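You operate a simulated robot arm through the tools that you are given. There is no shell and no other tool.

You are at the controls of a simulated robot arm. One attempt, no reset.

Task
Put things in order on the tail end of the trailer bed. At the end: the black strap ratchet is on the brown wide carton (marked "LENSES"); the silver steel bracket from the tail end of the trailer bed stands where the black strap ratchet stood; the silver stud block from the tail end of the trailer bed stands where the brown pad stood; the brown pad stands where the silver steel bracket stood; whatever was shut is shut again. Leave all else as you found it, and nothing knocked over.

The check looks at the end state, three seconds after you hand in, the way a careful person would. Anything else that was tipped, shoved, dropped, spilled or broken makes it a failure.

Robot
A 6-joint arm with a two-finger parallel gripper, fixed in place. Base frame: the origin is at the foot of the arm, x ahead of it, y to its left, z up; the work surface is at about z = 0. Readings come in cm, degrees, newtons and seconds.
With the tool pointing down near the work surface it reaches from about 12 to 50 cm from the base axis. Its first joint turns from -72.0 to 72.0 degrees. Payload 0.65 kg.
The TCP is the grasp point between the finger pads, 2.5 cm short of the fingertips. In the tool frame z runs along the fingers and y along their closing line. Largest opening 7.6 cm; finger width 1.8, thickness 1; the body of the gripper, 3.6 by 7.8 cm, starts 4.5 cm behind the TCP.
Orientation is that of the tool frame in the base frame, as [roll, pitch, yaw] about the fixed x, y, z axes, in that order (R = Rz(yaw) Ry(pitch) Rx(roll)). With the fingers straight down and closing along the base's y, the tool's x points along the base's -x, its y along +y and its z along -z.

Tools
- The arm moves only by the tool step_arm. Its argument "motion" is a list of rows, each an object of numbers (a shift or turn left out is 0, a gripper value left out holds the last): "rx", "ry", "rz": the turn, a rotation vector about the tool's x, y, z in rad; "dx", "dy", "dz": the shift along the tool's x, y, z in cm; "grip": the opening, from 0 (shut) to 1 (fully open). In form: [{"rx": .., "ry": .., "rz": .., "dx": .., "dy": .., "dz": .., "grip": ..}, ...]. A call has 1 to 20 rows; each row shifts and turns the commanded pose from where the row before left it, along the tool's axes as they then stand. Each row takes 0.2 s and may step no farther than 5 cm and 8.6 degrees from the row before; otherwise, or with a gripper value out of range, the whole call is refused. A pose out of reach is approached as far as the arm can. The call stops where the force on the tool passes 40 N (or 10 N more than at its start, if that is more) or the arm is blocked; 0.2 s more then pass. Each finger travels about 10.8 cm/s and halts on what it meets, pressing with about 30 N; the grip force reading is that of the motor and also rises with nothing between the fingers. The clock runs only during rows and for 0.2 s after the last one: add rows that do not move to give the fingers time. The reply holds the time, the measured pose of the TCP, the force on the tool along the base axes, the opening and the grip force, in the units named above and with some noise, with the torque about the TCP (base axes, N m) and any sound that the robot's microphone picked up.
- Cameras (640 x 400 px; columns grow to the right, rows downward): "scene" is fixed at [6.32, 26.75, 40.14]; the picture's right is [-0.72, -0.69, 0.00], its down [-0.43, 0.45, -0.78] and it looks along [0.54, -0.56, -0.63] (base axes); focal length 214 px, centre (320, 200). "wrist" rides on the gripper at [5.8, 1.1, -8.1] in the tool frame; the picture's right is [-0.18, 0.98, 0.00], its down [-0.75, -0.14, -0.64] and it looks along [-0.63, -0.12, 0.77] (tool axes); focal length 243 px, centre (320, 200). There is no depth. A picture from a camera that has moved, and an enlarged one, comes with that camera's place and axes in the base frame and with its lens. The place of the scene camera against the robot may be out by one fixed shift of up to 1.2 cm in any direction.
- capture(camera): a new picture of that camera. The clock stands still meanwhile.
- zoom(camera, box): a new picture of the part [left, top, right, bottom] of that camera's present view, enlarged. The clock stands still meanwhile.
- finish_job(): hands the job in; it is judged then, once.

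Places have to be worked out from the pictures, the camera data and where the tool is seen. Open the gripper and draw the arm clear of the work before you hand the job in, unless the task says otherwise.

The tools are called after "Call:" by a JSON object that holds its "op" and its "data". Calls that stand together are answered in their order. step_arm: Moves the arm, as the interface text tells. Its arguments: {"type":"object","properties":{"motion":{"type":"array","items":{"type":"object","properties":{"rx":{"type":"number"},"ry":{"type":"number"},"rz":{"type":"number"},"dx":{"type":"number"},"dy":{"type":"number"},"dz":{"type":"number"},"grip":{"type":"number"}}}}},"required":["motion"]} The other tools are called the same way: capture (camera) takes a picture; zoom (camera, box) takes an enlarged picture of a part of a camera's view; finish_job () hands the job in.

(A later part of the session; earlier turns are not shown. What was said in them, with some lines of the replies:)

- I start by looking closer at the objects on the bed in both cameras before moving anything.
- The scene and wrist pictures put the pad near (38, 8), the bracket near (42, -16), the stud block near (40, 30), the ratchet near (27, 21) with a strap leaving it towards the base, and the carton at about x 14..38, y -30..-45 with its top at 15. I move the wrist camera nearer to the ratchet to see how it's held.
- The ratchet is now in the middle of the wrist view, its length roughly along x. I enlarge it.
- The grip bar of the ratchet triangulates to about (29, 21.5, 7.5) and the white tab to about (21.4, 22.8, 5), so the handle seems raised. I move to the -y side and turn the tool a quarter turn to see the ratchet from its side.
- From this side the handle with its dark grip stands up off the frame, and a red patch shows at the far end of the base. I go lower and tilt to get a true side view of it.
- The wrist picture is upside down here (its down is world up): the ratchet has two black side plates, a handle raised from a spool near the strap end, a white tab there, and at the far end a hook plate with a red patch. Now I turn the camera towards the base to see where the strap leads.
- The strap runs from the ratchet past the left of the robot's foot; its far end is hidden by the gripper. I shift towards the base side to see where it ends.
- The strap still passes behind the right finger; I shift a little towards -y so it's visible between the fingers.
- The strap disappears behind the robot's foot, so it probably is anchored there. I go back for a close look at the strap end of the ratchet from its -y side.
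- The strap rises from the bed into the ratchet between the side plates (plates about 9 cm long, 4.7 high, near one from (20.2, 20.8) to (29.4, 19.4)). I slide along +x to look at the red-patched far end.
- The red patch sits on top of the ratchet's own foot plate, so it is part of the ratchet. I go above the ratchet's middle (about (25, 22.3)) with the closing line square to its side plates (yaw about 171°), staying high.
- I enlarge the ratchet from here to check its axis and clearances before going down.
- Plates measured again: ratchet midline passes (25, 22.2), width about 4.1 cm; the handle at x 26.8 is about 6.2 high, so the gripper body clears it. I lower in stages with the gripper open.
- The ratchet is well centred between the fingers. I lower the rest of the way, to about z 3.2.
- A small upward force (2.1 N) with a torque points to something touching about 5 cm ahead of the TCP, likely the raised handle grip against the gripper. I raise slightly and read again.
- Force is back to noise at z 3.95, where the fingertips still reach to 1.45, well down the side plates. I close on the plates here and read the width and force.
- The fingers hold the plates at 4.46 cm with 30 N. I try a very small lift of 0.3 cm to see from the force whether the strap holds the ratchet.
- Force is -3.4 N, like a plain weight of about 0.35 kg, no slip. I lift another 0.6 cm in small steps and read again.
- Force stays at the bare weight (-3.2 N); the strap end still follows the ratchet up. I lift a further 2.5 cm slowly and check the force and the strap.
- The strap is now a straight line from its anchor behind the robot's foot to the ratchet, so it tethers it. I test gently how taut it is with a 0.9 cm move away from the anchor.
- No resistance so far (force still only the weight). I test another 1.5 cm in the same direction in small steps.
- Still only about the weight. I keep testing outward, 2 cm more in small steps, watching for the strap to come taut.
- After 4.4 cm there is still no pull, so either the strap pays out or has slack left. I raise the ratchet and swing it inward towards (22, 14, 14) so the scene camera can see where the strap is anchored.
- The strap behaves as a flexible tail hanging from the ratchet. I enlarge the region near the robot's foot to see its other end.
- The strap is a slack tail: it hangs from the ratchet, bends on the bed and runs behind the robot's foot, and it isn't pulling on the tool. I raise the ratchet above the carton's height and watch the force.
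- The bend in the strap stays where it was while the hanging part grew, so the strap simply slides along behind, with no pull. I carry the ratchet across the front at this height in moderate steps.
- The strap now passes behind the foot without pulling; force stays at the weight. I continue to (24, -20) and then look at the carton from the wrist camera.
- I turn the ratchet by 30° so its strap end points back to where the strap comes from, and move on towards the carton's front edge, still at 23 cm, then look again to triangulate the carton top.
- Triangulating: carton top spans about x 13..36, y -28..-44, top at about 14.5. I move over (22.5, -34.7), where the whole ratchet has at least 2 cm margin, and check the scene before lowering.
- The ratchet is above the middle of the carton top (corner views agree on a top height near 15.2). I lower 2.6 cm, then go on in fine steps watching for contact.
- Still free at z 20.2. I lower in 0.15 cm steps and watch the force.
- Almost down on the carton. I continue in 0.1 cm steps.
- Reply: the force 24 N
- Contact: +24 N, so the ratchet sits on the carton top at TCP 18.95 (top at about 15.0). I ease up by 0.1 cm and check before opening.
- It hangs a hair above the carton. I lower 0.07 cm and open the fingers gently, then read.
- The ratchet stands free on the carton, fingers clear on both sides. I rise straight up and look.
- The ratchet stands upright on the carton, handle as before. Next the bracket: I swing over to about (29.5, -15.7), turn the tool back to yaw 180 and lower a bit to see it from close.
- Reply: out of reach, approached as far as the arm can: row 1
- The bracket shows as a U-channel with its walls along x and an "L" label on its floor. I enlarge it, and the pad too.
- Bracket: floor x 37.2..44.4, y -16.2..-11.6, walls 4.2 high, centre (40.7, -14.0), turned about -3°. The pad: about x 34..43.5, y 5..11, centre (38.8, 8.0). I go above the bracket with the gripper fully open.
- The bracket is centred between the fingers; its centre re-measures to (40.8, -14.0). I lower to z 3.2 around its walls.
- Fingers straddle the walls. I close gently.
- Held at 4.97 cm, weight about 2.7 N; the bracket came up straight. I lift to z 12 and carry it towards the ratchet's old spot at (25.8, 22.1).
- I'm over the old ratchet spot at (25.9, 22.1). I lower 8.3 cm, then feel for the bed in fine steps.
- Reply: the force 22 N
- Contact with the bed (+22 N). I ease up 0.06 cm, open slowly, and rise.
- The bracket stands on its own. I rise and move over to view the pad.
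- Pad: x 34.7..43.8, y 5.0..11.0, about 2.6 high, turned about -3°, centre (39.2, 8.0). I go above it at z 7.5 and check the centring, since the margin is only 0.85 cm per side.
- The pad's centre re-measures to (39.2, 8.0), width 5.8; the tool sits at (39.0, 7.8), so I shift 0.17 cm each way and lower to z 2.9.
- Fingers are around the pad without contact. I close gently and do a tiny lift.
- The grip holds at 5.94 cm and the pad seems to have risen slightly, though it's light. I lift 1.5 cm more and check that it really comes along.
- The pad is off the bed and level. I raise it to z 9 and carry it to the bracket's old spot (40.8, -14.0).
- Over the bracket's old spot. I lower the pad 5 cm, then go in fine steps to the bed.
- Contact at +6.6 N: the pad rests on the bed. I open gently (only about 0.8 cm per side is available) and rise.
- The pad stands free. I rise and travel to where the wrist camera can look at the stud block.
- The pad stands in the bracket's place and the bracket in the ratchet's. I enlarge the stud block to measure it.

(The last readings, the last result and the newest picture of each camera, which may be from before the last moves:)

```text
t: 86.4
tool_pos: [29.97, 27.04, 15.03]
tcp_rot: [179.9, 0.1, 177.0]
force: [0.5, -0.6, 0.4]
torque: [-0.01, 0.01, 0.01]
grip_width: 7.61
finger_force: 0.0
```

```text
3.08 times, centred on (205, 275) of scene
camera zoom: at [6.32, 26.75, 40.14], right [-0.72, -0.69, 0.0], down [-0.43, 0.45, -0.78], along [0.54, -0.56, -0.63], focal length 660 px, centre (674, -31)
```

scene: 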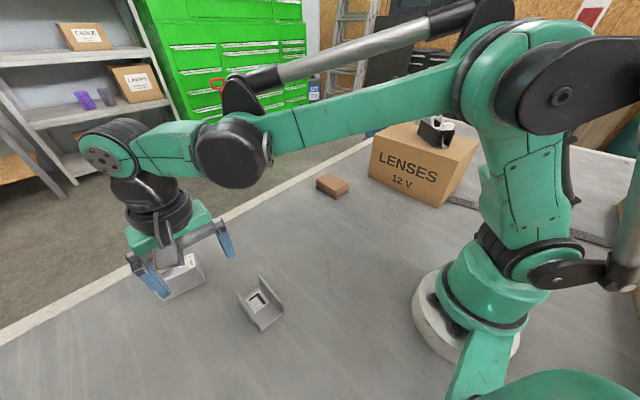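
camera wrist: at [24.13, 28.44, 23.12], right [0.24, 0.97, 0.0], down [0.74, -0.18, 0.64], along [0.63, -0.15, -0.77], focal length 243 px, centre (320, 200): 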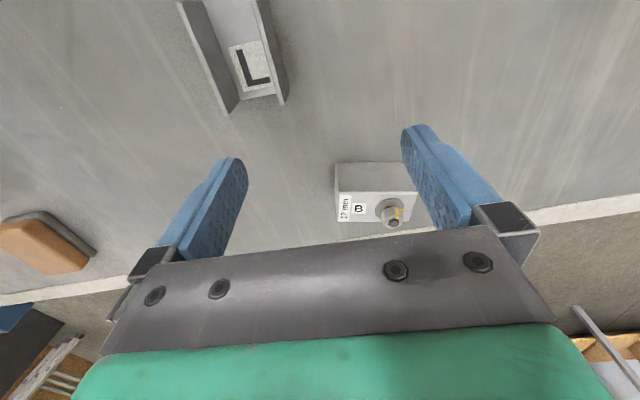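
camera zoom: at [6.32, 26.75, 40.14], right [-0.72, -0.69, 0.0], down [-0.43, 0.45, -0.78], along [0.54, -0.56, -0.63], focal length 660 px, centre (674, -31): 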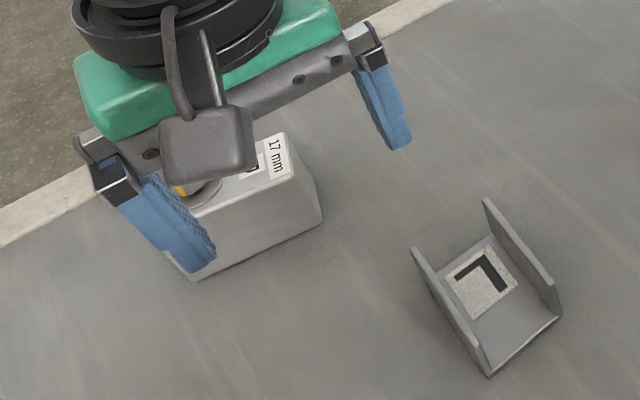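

Stud block: near corners (38.4, 26.9) and (40.0, 33.9), far ones (42.1, 26.0) and (43.9, 33.1), height about 5.1, centre about (41.1, 30.0), long axis at 76°. I turn the tool so the fingers close across its 3.9 cm width and view it from the -y side.

Call:
{"op": "step_arm", "data": {"motion": [{"rz": -0.1403}, {"rz": -0.1403}, {"rz": -0.1403}, {"rz": -0.1403}, {"rz": -0.1403}, {"rz": -0.1403}, {"rz": -0.1403}, {"rz": -0.1403}, {"rz": -0.1403}, {"rz": -0.1403}, {"dx": 0.25, "dy": -3.47, "dz": 0.67}, {"dx": 0.25, "dy": -3.47, "dz": 0.67}, {"dx": 0.25, "dy": -3.47, "dz": 0.67}, {}]}}

Call:
{"op": "capture", "data": {"camera": "wrist"}}

Call:
{"op": "zoom", "data": {"camera": "wrist", "box": [240, 100, 400, 240]}}

```text
t: 89.4
tool_pos: [39.89, 23.88, 13.07]
tcp_rot: [180.0, -0.1, -102.8]
force: [-1.0, -0.2, -0.3]
torque: [0.0, 0.02, 0.02]
grip_width: 7.59
finger_force: 0.0
```

```text
taken
camera wrist: at [37.46, 18.4, 21.15], right [-0.92, 0.4, 0.0], down [0.3, 0.7, 0.64], along [0.26, 0.59, -0.77], focal length 243 px, centre (320, 200)
```

wrist: 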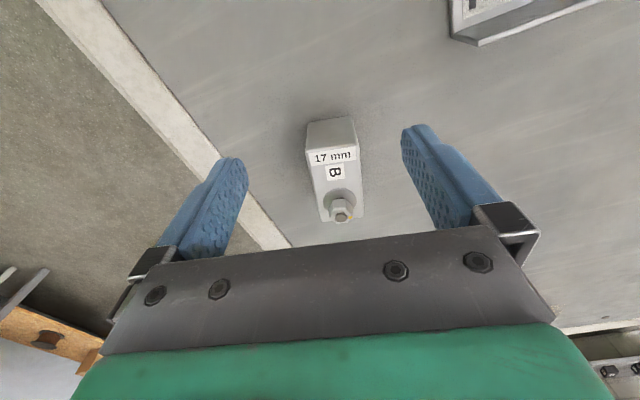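

```text
2.86 times, centred on (320, 170) of wrist
camera zoom: at [37.46, 18.4, 21.15], right [-0.92, 0.4, 0.0], down [0.3, 0.7, 0.64], along [0.26, 0.59, -0.77], focal length 693 px, centre (320, 286)
```

zoom: 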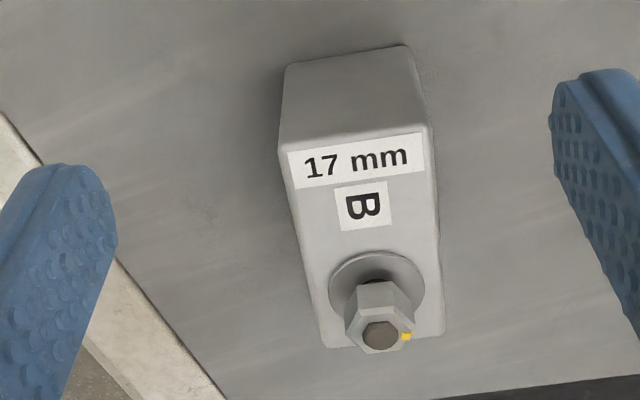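

Both views agree: block centre (41.05, 30.1), width 3.8, height 5.1, stud near (41.4, 31.4). The centre is about 51 cm out, so I'll grip a bit nearer the label end, at (40.75, 28.85); I go above it at z 9 and check reach.

Call:
{"op": "step_arm", "data": {"motion": [{"dx": -2.56, "dy": 0.1, "dz": 2.0}, {"dx": -2.56, "dy": 0.1, "dz": 2.0}, {}]}}

Call:
{"op": "capture", "data": {"camera": "wrist"}}

Call:
{"op": "zoom", "data": {"camera": "scene", "box": [90, 190, 270, 330]}}

```text
t: 90.2
tool_pos: [40.73, 28.17, 9.69]
tcp_rot: [180.0, 0.0, -102.7]
force: [0.5, 0.0, 0.0]
torque: [0.01, 0.02, 0.01]
grip_width: 7.6
finger_force: 0.1
out of reach, approached as far as the arm can: row 2
```

```text
taken
camera wrist: at [38.22, 22.67, 17.78], right [-0.92, 0.4, 0.0], down [0.3, 0.7, 0.64], along [0.26, 0.59, -0.77], focal length 243 px, centre (320, 200)
```

wrist: 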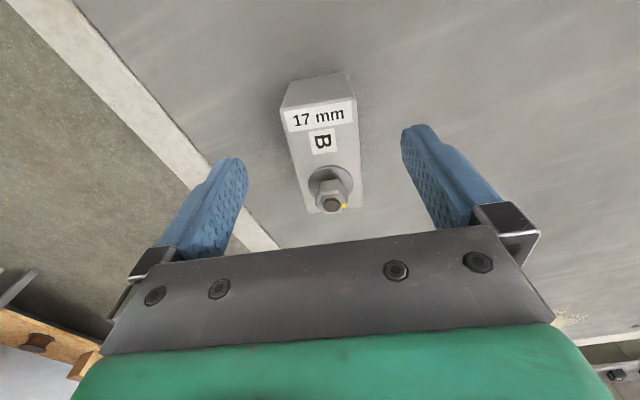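

```text
2.86 times, centred on (180, 260) of scene
camera zoom: at [6.32, 26.75, 40.14], right [-0.72, -0.69, 0.0], down [-0.43, 0.45, -0.78], along [0.54, -0.56, -0.63], focal length 613 px, centre (720, 29)
```

zoom: 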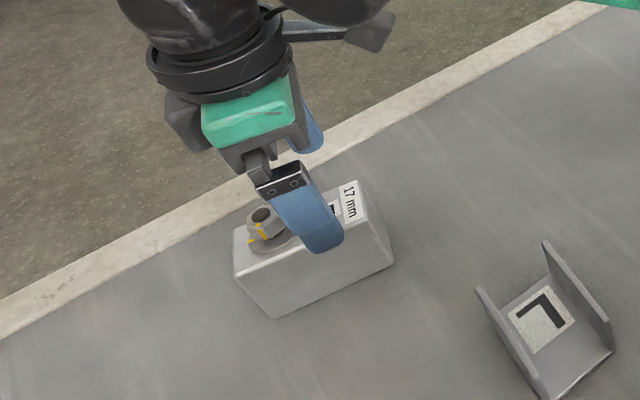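

The arm reaches (40.6, 28.1) at this height. Lower down the reach should improve, so I descend to z 6 beside the block first (block is centred within 0.2 cm, corrected), then edge outward along its length.

Call:
{"op": "step_arm", "data": {"motion": [{"dy": 0.2, "dz": 1.2}, {"dz": 1.2}, {"dz": 1.2}, {}]}}

Call:
{"op": "step_arm", "data": {"motion": [{"dx": -0.5}, {"dx": -0.4}, {}]}}

Call:
{"op": "capture", "data": {"camera": "wrist"}}

```text
t: 91.2
tool_pos: [40.53, 28.27, 6.05]
tcp_rot: [180.0, 0.0, -102.7]
force: [0.4, -0.7, -0.6]
torque: [0.02, -0.02, -0.04]
grip_width: 7.56
finger_force: 0.1
```

```text
t: 92.0
tool_pos: [40.63, 29.03, 6.21]
tcp_rot: [-180.0, 0.1, -102.7]
force: [-0.3, -0.5, 0.5]
torque: [0.02, 0.0, 0.03]
grip_width: 7.6
finger_force: 0.0
```

```text
taken
camera wrist: at [38.15, 23.54, 14.2], right [-0.92, 0.4, 0.0], down [0.3, 0.7, 0.65], along [0.26, 0.59, -0.76], focal length 243 px, centre (320, 200)
```

wrist: 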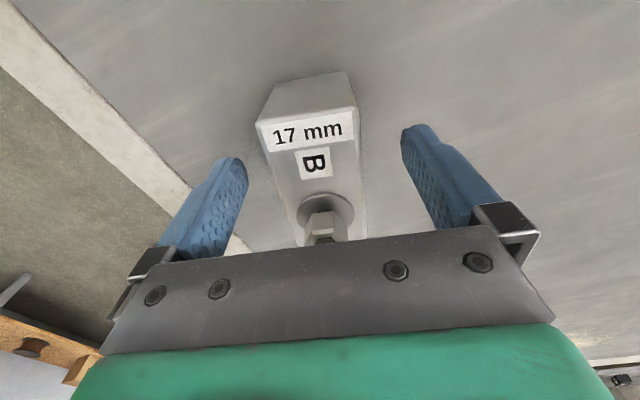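

Reach is fine down here (TCP about (40.5, 29.0), block centred within 0.1 cm). I edge out another 0.5 cm and lower towards z 3.4.

Call:
{"op": "step_arm", "data": {"motion": [{"dx": -0.25, "dy": -0.1, "dz": 0.8}, {"dx": -0.25, "dz": 0.8}, {"dz": 0.7}, {"dz": 0.4}, {}]}}

Call:
{"op": "capture", "data": {"camera": "wrist"}}

Call:
{"op": "zoom", "data": {"camera": "scene", "box": [90, 190, 270, 330]}}

```text
t: 93.2
tool_pos: [40.23, 29.03, 3.42]
tcp_rot: [-179.9, 0.2, -102.7]
force: [0.6, -0.4, 0.6]
torque: [0.01, 0.0, -0.02]
grip_width: 7.58
finger_force: 0.0
out of reach, approached as far as the arm can: row 1, 4
```

```text
taken
camera wrist: at [37.86, 23.64, 11.53], right [-0.92, 0.4, 0.0], down [0.3, 0.7, 0.64], along [0.26, 0.59, -0.76], focal length 243 px, centre (320, 200)
```

wrist: 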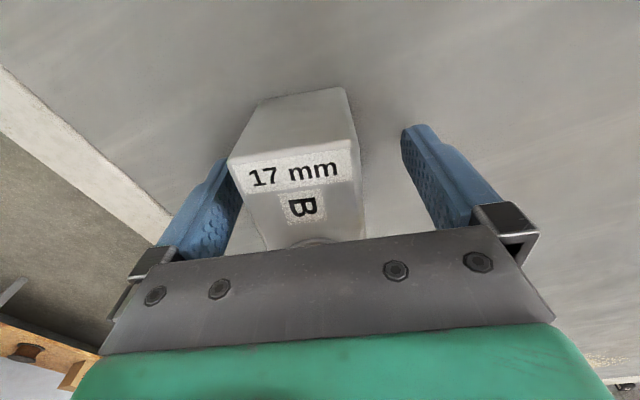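

```text
2.86 times, centred on (180, 260) of scene
camera zoom: at [6.32, 26.75, 40.14], right [-0.72, -0.69, 0.0], down [-0.43, 0.45, -0.78], along [0.54, -0.56, -0.63], focal length 613 px, centre (720, 29)
```

zoom: 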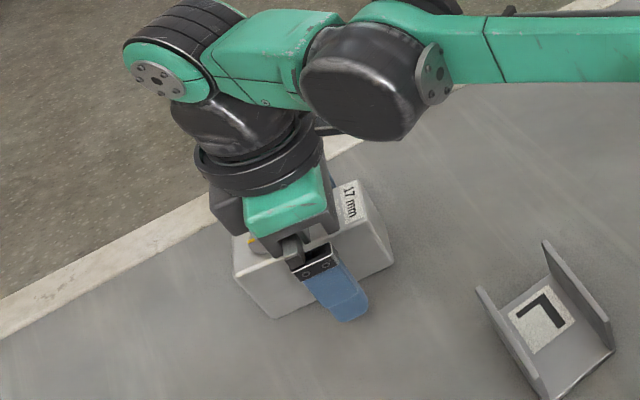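

Out of reach pulled the TCP to (40.2, 29.05), 0.5 cm off the block's centreline. I back up 0.6 cm along the block and re-centre at about (40.6, 28.35), which is inside reach; the off-centre grip of 1.8 cm should hold.

Call:
{"op": "step_arm", "data": {"motion": [{"dx": 0.3}, {"dx": 0.3}, {"dy": -0.28}, {"dy": -0.27}, {}]}}

Call:
{"op": "capture", "data": {"camera": "wrist"}}

```text
t: 94.4
tool_pos: [40.72, 28.36, 3.59]
tcp_rot: [-180.0, 0.0, -102.8]
force: [0.7, -0.4, -0.4]
torque: [0.01, -0.01, -0.03]
grip_width: 7.59
finger_force: 0.1
```

```text
taken
camera wrist: at [38.28, 22.92, 11.55], right [-0.92, 0.4, 0.0], down [0.3, 0.7, 0.64], along [0.26, 0.59, -0.77], focal length 243 px, centre (320, 200)
```

wrist: 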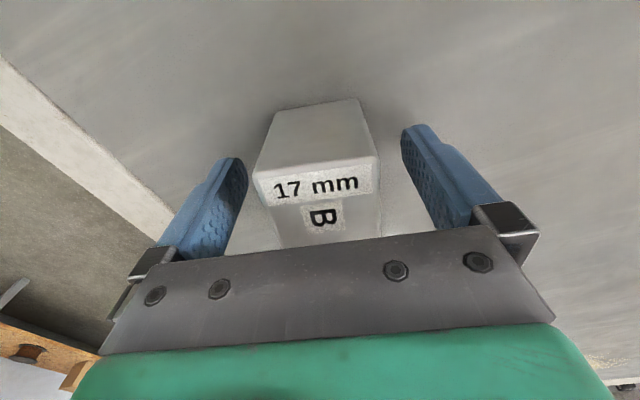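

Centred within 0.15 cm at (40.64, 28.33, 3.5). I close gently on the block and test-lift a little.

Call:
{"op": "step_arm", "data": {"motion": [{"dy": 0.1, "grip": 0.7}, {"grip": 0.58}, {"grip": 0.4}, {}, {}]}}

Call:
{"op": "step_arm", "data": {"motion": [{"dz": -0.2}, {"dz": -0.2}, {}]}}

Call:
{"op": "capture", "data": {"camera": "wrist"}}

Call:
{"op": "zoom", "data": {"camera": "scene", "box": [90, 190, 270, 330]}}

```text
t: 95.6
tool_pos: [40.7, 28.42, 3.47]
tcp_rot: [-179.9, 0.0, -102.7]
force: [-0.8, 0.8, 2.1]
torque: [-0.11, 0.12, -0.07]
grip_width: 3.99
finger_force: 30.2
```

```text
t: 96.4
tool_pos: [40.55, 28.39, 3.88]
tcp_rot: [179.9, -0.1, -102.7]
force: [-0.3, 0.5, -3.8]
torque: [-0.05, 0.01, -0.01]
grip_width: 4.0
finger_force: 30.2
```

```text
taken
camera wrist: at [38.19, 22.96, 11.97], right [-0.92, 0.4, 0.0], down [0.3, 0.7, 0.64], along [0.26, 0.59, -0.77], focal length 243 px, centre (320, 200)
```

wrist: 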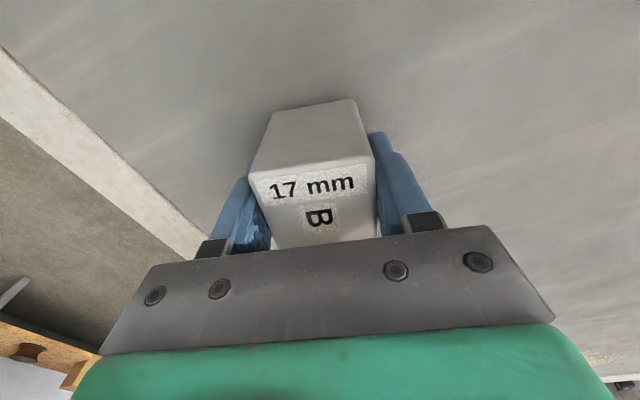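

```text
2.86 times, centred on (180, 260) of scene
camera zoom: at [6.32, 26.75, 40.14], right [-0.72, -0.69, 0.0], down [-0.43, 0.45, -0.78], along [0.54, -0.56, -0.63], focal length 613 px, centre (720, 29)
```

zoom: 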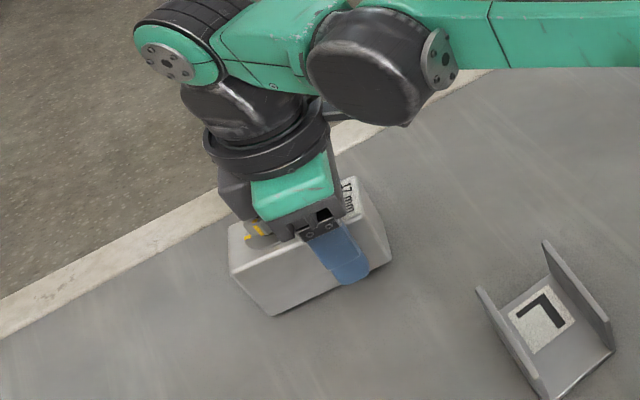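

Held at 4.0 cm, force -3.8 N and little torque. I lift another 1 cm and check the block stays level.

Call:
{"op": "step_arm", "data": {"motion": [{"dz": -0.3}, {"dz": -0.3}, {"dz": -0.4}, {}]}}

Call:
{"op": "capture", "data": {"camera": "wrist"}}

Call:
{"op": "zoom", "data": {"camera": "scene", "box": [90, 190, 270, 330]}}

```text
t: 97.4
tool_pos: [40.71, 28.52, 4.94]
tcp_rot: [179.9, 0.0, -102.7]
force: [-0.3, -0.7, -4.5]
torque: [-0.07, -0.01, -0.02]
grip_width: 3.99
finger_force: 29.8
```

```text
taken
camera wrist: at [38.18, 22.95, 12.94], right [-0.92, 0.4, 0.0], down [0.3, 0.7, 0.64], along [0.26, 0.59, -0.77], focal length 243 px, centre (320, 200)
```

wrist: 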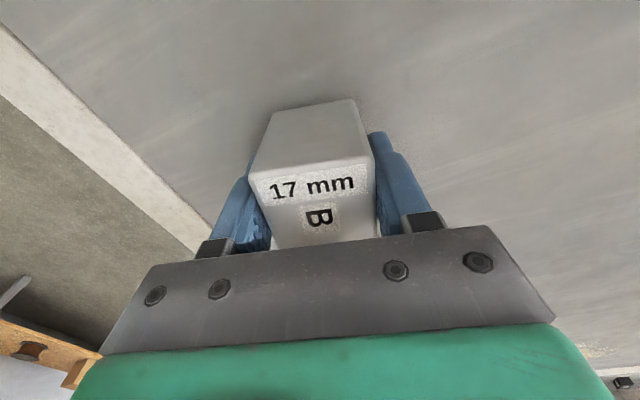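

```text
2.86 times, centred on (180, 260) of scene
camera zoom: at [6.32, 26.75, 40.14], right [-0.72, -0.69, 0.0], down [-0.43, 0.45, -0.78], along [0.54, -0.56, -0.63], focal length 613 px, centre (720, 29)
```

zoom: 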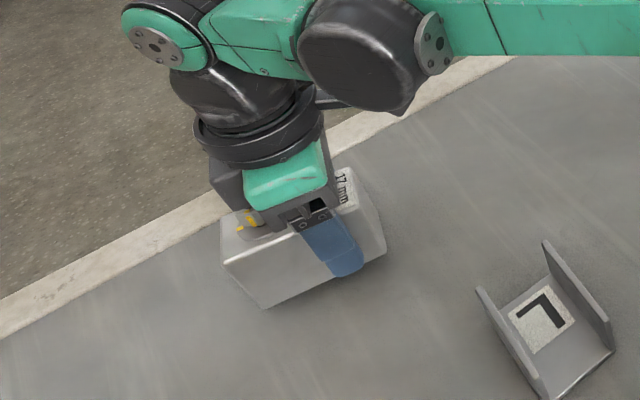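

The block hangs level, unmoved in the fingers; its centre is 1.8 cm beyond the TCP along its length. I carry it inward and up to z 9.4, to TCP (38.8, 6.25), which puts its centre over the pad's old spot (39.2, 8.0).

Call:
{"op": "step_arm", "data": {"motion": [{"dx": 1.0, "dy": -0.15, "dz": -1.0}, {"dx": 1.9, "dy": -0.275, "dz": -0.7}, {"dx": 1.9, "dy": -0.275, "dz": -0.7}, {"dx": 1.9, "dy": -0.275, "dz": -0.7}, {"dx": 1.9, "dy": -0.275, "dz": -0.7}, {"dx": 1.9, "dy": -0.275, "dz": -0.7}, {"dx": 1.9, "dy": -0.275}, {"dx": 1.9, "dy": -0.275}, {"dx": 1.9, "dy": -0.275}, {"dx": 1.9, "dy": -0.275}, {"dx": 1.9, "dy": -0.275}, {"dx": 1.9, "dy": -0.275}, {}]}}

Call:
{"op": "capture", "data": {"camera": "wrist"}}

Call:
{"op": "capture", "data": {"camera": "scene"}}

```text
t: 100.2
tool_pos: [38.99, 6.27, 9.4]
tcp_rot: [-180.0, 0.0, -102.7]
force: [-0.1, 0.2, -4.5]
torque: [-0.07, 0.01, 0.03]
grip_width: 4.0
finger_force: 30.1
```

```text
taken
camera wrist: at [36.55, 0.83, 17.42], right [-0.92, 0.4, 0.0], down [0.3, 0.7, 0.64], along [0.26, 0.59, -0.77], focal length 243 px, centre (320, 200)
```

wrist: 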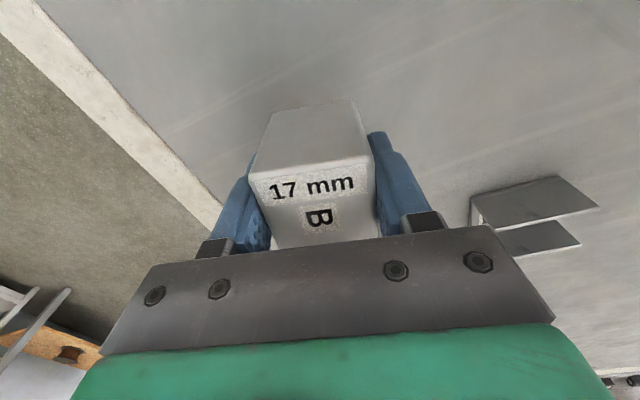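

```text
taken
```

scene: 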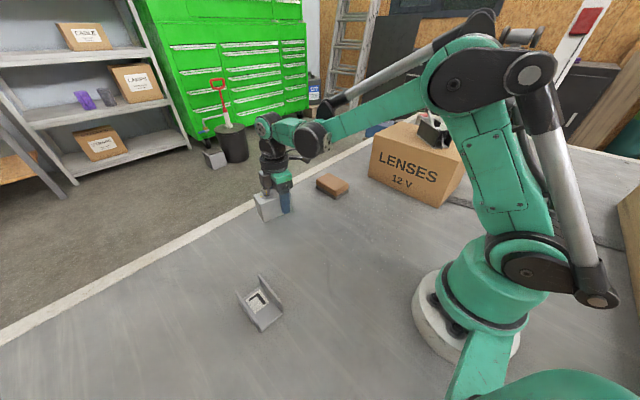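

Block centre is over (39.3, 8.0). I lower 5.5 cm, then in fine steps to the bed.

Call:
{"op": "step_arm", "data": {"motion": [{"dz": 1.5}, {"dz": 1.7}, {"dz": 1.3}, {"dz": 0.8}, {"dz": 0.2}, {}]}}

Call:
{"op": "step_arm", "data": {"motion": [{"dz": 0.12}, {"dz": 0.12}, {}]}}

```text
t: 101.6
tool_pos: [39.09, 6.29, 3.78]
tcp_rot: [180.0, 0.1, -102.7]
force: [1.3, 0.1, -5.2]
torque: [-0.07, 0.02, 0.02]
grip_width: 4.01
finger_force: 29.6
```

```text
t: 102.4
tool_pos: [39.09, 6.29, 3.6]
tcp_rot: [180.0, 0.0, -102.7]
force: [-1.4, -1.0, -4.5]
torque: [-0.09, 0.0, 0.04]
grip_width: 3.98
finger_force: 29.7
```

Call:
{"op": "step_arm", "data": {"motion": [{"dz": 0.1}, {}]}}

Call:
{"op": "step_arm", "data": {"motion": [{"dz": 0.07}, {}]}}

```text
t: 103.0
tool_pos: [39.01, 6.4, 3.63]
tcp_rot: [-180.0, 0.1, -102.7]
force: [-0.8, -0.2, -4.9]
torque: [-0.09, 0.03, 0.01]
grip_width: 3.97
finger_force: 29.3
```

```text
t: 103.6
tool_pos: [39.15, 6.37, 3.53]
tcp_rot: [-179.9, 0.2, -102.8]
force: [-1.0, -3.5, 22.6]
torque: [0.62, 0.04, -0.08]
grip_width: 3.98
finger_force: 29.6
```

Contact (+22.6 N, at the stud end first, so a hair of tilt). I ease up 0.05 cm and open slowly so it settles flat.

Call:
{"op": "step_arm", "data": {"motion": [{"dz": -0.05}, {}]}}

Call:
{"op": "step_arm", "data": {"motion": [{"grip": 0.53}, {"grip": 0.56}, {"grip": 0.62}, {"grip": 0.8}, {"grip": 1.0}, {}]}}

Call:
{"op": "capture", "data": {"camera": "wrist"}}

Call:
{"op": "zoom", "data": {"camera": "scene", "box": [210, 130, 370, 260]}}

```text
t: 104.2
tool_pos: [39.04, 6.35, 3.46]
tcp_rot: [-179.9, 0.1, -102.9]
force: [2.0, 0.7, 4.1]
torque: [0.05, 0.11, -0.04]
grip_width: 4.01
finger_force: 30.2
```

```text
t: 105.6
tool_pos: [39.01, 6.4, 3.49]
tcp_rot: [-180.0, 0.1, -102.8]
force: [-0.1, 0.7, 1.0]
torque: [0.0, 0.0, 0.0]
grip_width: 7.6
finger_force: 0.0
```

```text
taken
camera wrist: at [36.55, 0.87, 11.58], right [-0.92, 0.4, 0.0], down [0.3, 0.7, 0.64], along [0.26, 0.59, -0.77], focal length 243 px, centre (320, 200)
```

wrist: 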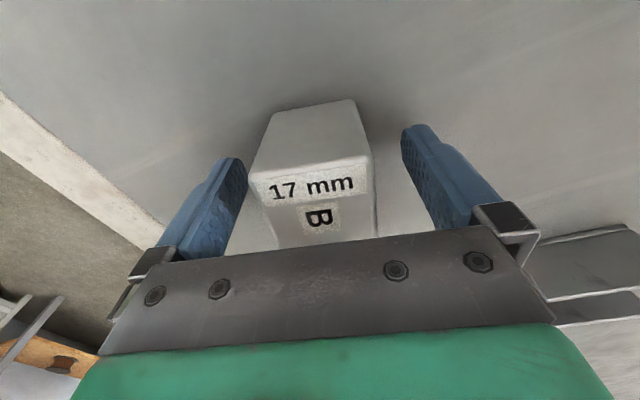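

```text
3.08 times, centred on (290, 195) of scene
camera zoom: at [6.32, 26.75, 40.14], right [-0.72, -0.69, 0.0], down [-0.43, 0.45, -0.78], along [0.54, -0.56, -0.63], focal length 660 px, centre (412, 215)
```

zoom: 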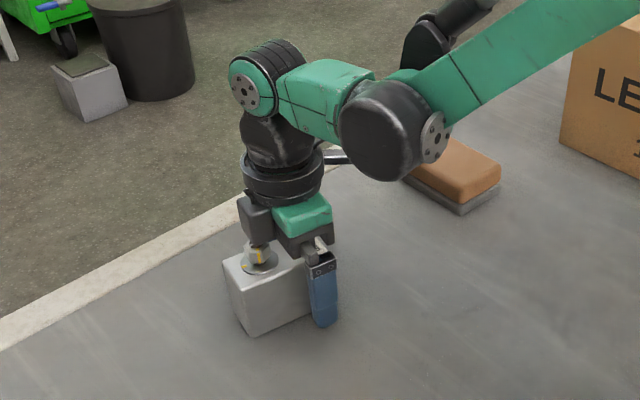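

The block stands flat and free. I rise straight up, draw back towards the base, and look over the whole bed.

Call:
{"op": "step_arm", "data": {"motion": [{"dz": -0.5}, {"dz": -1.5}, {"dz": -3.0}, {"dz": -4.0}, {"dz": -4.0}, {"dz": -4.0}, {"dy": 3.5}, {"dy": 3.5}, {"dy": 3.5}, {}]}}

Call:
{"op": "capture", "data": {"camera": "scene"}}

Call:
{"op": "zoom", "data": {"camera": "scene", "box": [220, 90, 520, 340]}}

Call:
{"op": "capture", "data": {"camera": "wrist"}}

```text
t: 107.8
tool_pos: [28.8, 8.75, 20.48]
tcp_rot: [180.0, 0.1, -102.7]
force: [0.6, 0.0, 0.0]
torque: [-0.03, 0.0, -0.01]
grip_width: 7.6
finger_force: 0.0
```

```text
taken
```

scene: 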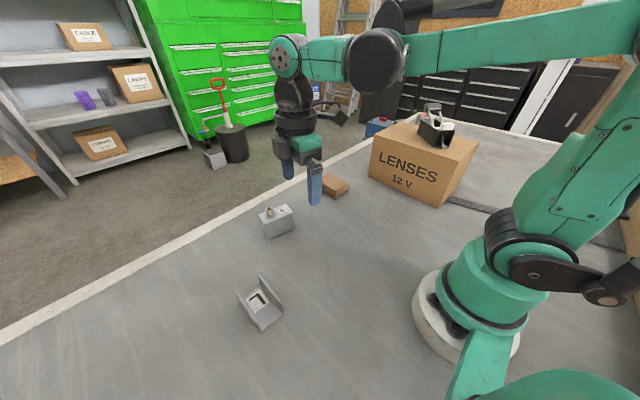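

```text
1.60 times, centred on (370, 215) of scene
camera zoom: at [6.32, 26.75, 40.14], right [-0.72, -0.69, 0.0], down [-0.43, 0.45, -0.78], along [0.54, -0.56, -0.63], focal length 343 px, centre (240, 176)
```

zoom: 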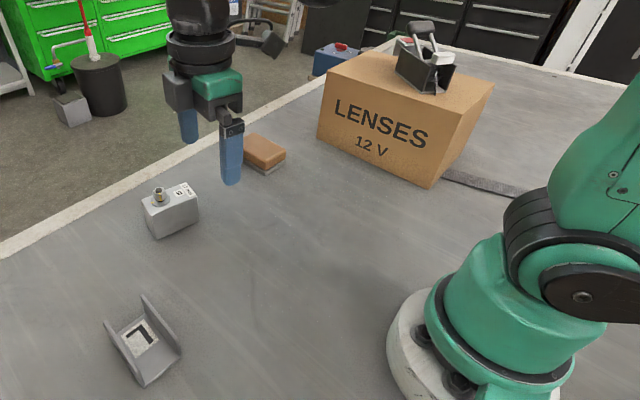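

```text
taken
camera wrist: at [26.24, 3.21, 28.57], right [-0.92, 0.4, 0.0], down [0.3, 0.7, 0.64], along [0.26, 0.59, -0.77], focal length 243 px, centre (320, 200)
```

wrist: 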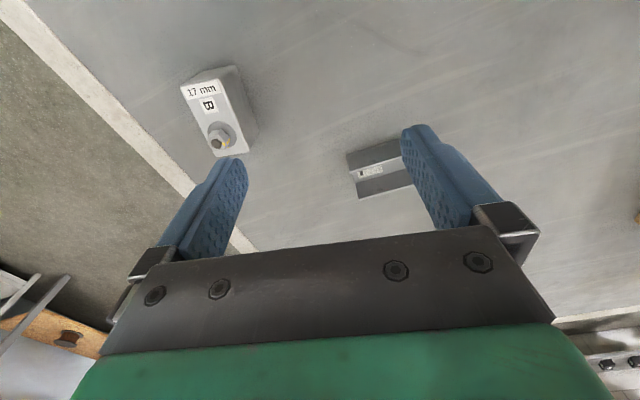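

All pieces look to be in their places. I enlarge the ratchet on the carton to compare it with how it stood at the start.

Call:
{"op": "zoom", "data": {"camera": "scene", "box": [395, 85, 485, 165]}}

Call:
{"op": "zoom", "data": {"camera": "scene", "box": [420, 150, 640, 300]}}

Call:
{"op": "zoom", "data": {"camera": "scene", "box": [225, 160, 365, 250]}}

```text
5.00 times, centred on (440, 125) of scene
camera zoom: at [6.32, 26.75, 40.14], right [-0.72, -0.69, 0.0], down [-0.43, 0.45, -0.78], along [0.54, -0.56, -0.63], focal length 1072 px, centre (-280, 575)
```

zoom: 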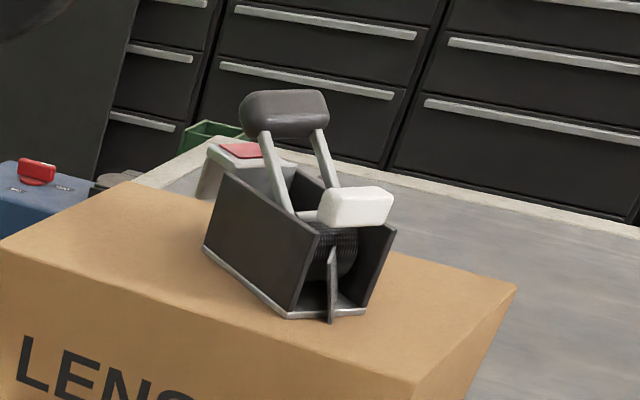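

```text
2.67 times, centred on (530, 225) of scene
camera zoom: at [6.32, 26.75, 40.14], right [-0.72, -0.69, 0.0], down [-0.43, 0.45, -0.78], along [0.54, -0.56, -0.63], focal length 572 px, centre (-240, 133)
```

zoom: 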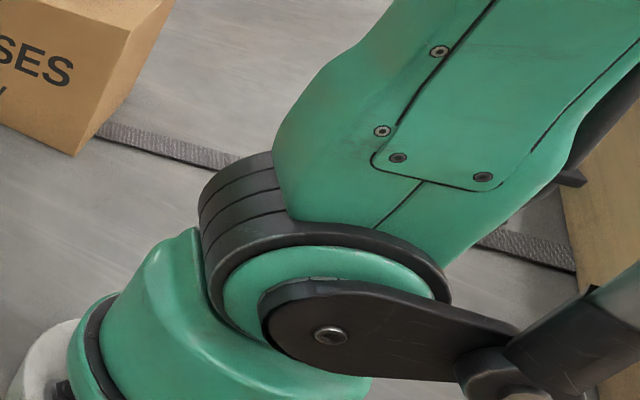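

```text
4.44 times, centred on (295, 205) of scene
camera zoom: at [6.32, 26.75, 40.14], right [-0.72, -0.69, 0.0], down [-0.43, 0.45, -0.78], along [0.54, -0.56, -0.63], focal length 953 px, centre (431, 178)
```

zoom: 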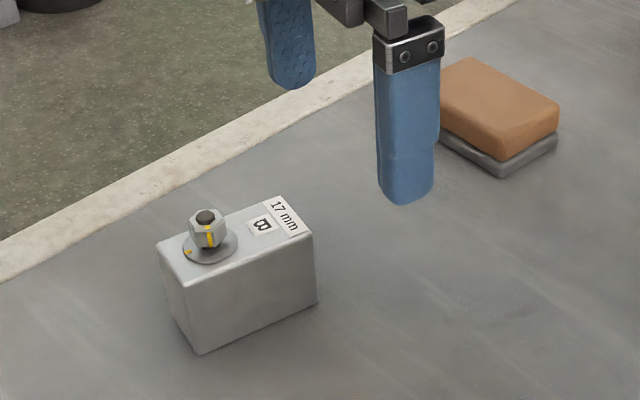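

The ratchet stands flat with its handle at the same angle as before, the block's centre measures (39.5, 8.0) against the pad's (39.2, 8.0), and pad and bracket stand well. I raise the arm to about its starting pose, clear of everything, gripper open.

Call:
{"op": "step_arm", "data": {"motion": [{"dz": -2.7}, {"dz": -2.7}, {"dz": -2.6}, {"dy": 2.5}, {"dy": 2.4}, {"rz": 0.135}, {"rz": 0.135}, {"rz": 0.135}, {"rz": 0.135}, {"rz": 0.135}, {"rz": 0.135}, {"rz": 0.135}, {"rz": 0.135}, {"rz": 0.135}, {"rz": 0.134}, {}, {}]}}

Call:
{"op": "capture", "data": {"camera": "scene"}}

Call:
{"op": "capture", "data": {"camera": "wrist"}}

Call:
{"op": "zoom", "data": {"camera": "scene", "box": [200, 90, 500, 340]}}

```text
t: 111.4
tool_pos: [23.99, 9.75, 28.54]
tcp_rot: [180.0, 0.1, -180.0]
force: [0.2, 0.0, -0.3]
torque: [0.03, -0.01, 0.01]
grip_width: 7.59
finger_force: 0.0
```

```text
taken
```

scene: 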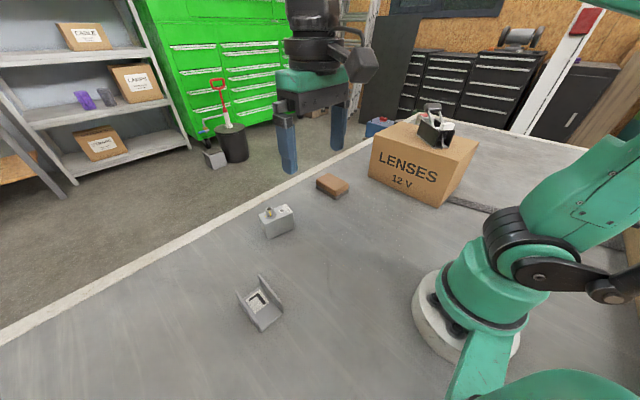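

```text
taken
camera wrist: at [18.02, 10.81, 36.54], right [0.18, 0.98, 0.0], down [0.75, -0.14, 0.64], along [0.63, -0.12, -0.77], focal length 243 px, centre (320, 200)
```

wrist: 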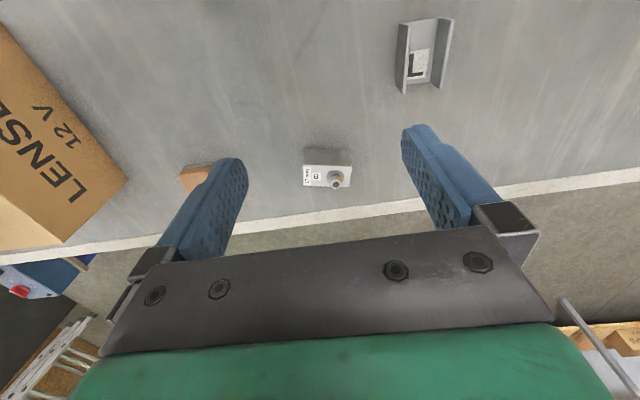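

```text
1.60 times, centred on (350, 215) of scene
camera zoom: at [6.32, 26.75, 40.14], right [-0.72, -0.69, 0.0], down [-0.43, 0.45, -0.78], along [0.54, -0.56, -0.63], focal length 343 px, centre (272, 176)
```

zoom: 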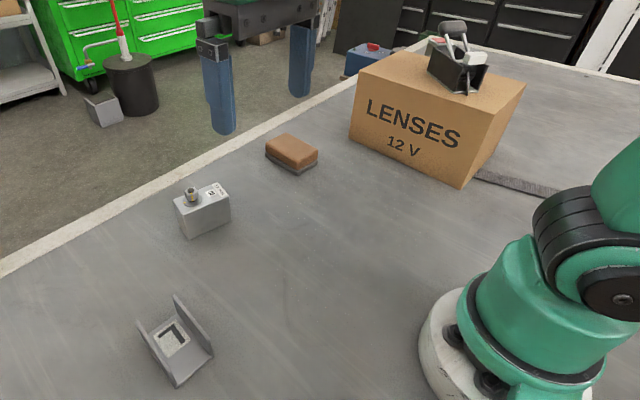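

Everything stands as asked: ratchet on the LENSES carton, bracket in the ratchet's place, block in the pad's place, pad in the bracket's place. The carton hasn't moved, nothing tipped, and the arm is clear with the gripper open, so I hand in.

Call:
{"op": "finish_job", "data": {}}

```text
The job is handed in.
```

I moved all four items to where you asked and handed the job in. In the last pictures everything stands upright, nothing else has moved, and the arm is clear with the gripper open.

- **Ratchet:** it sits flat on top of the LENSES carton, with its handle at the same angle as at the start.
- **Bracket:** it stands where the ratchet stood. The ratchet is about 13 cm long, so I centred the bracket on its footprint; it may be up to about 1 cm off whichever point the check uses.
- **Pad:** I set it down within about 0.2 cm of the bracket's old centre.
- **Stud block:** it stands within about 0.3 cm of the pad's old centre, turned the way it stood before rather than in line with the pad.

**Strap:** it stayed attached to the ratchet. It slid along behind without pulling, and in the pictures it now runs under the carton and on behind the robot's foot.

I didn't open anything, so there was nothing to shut again.
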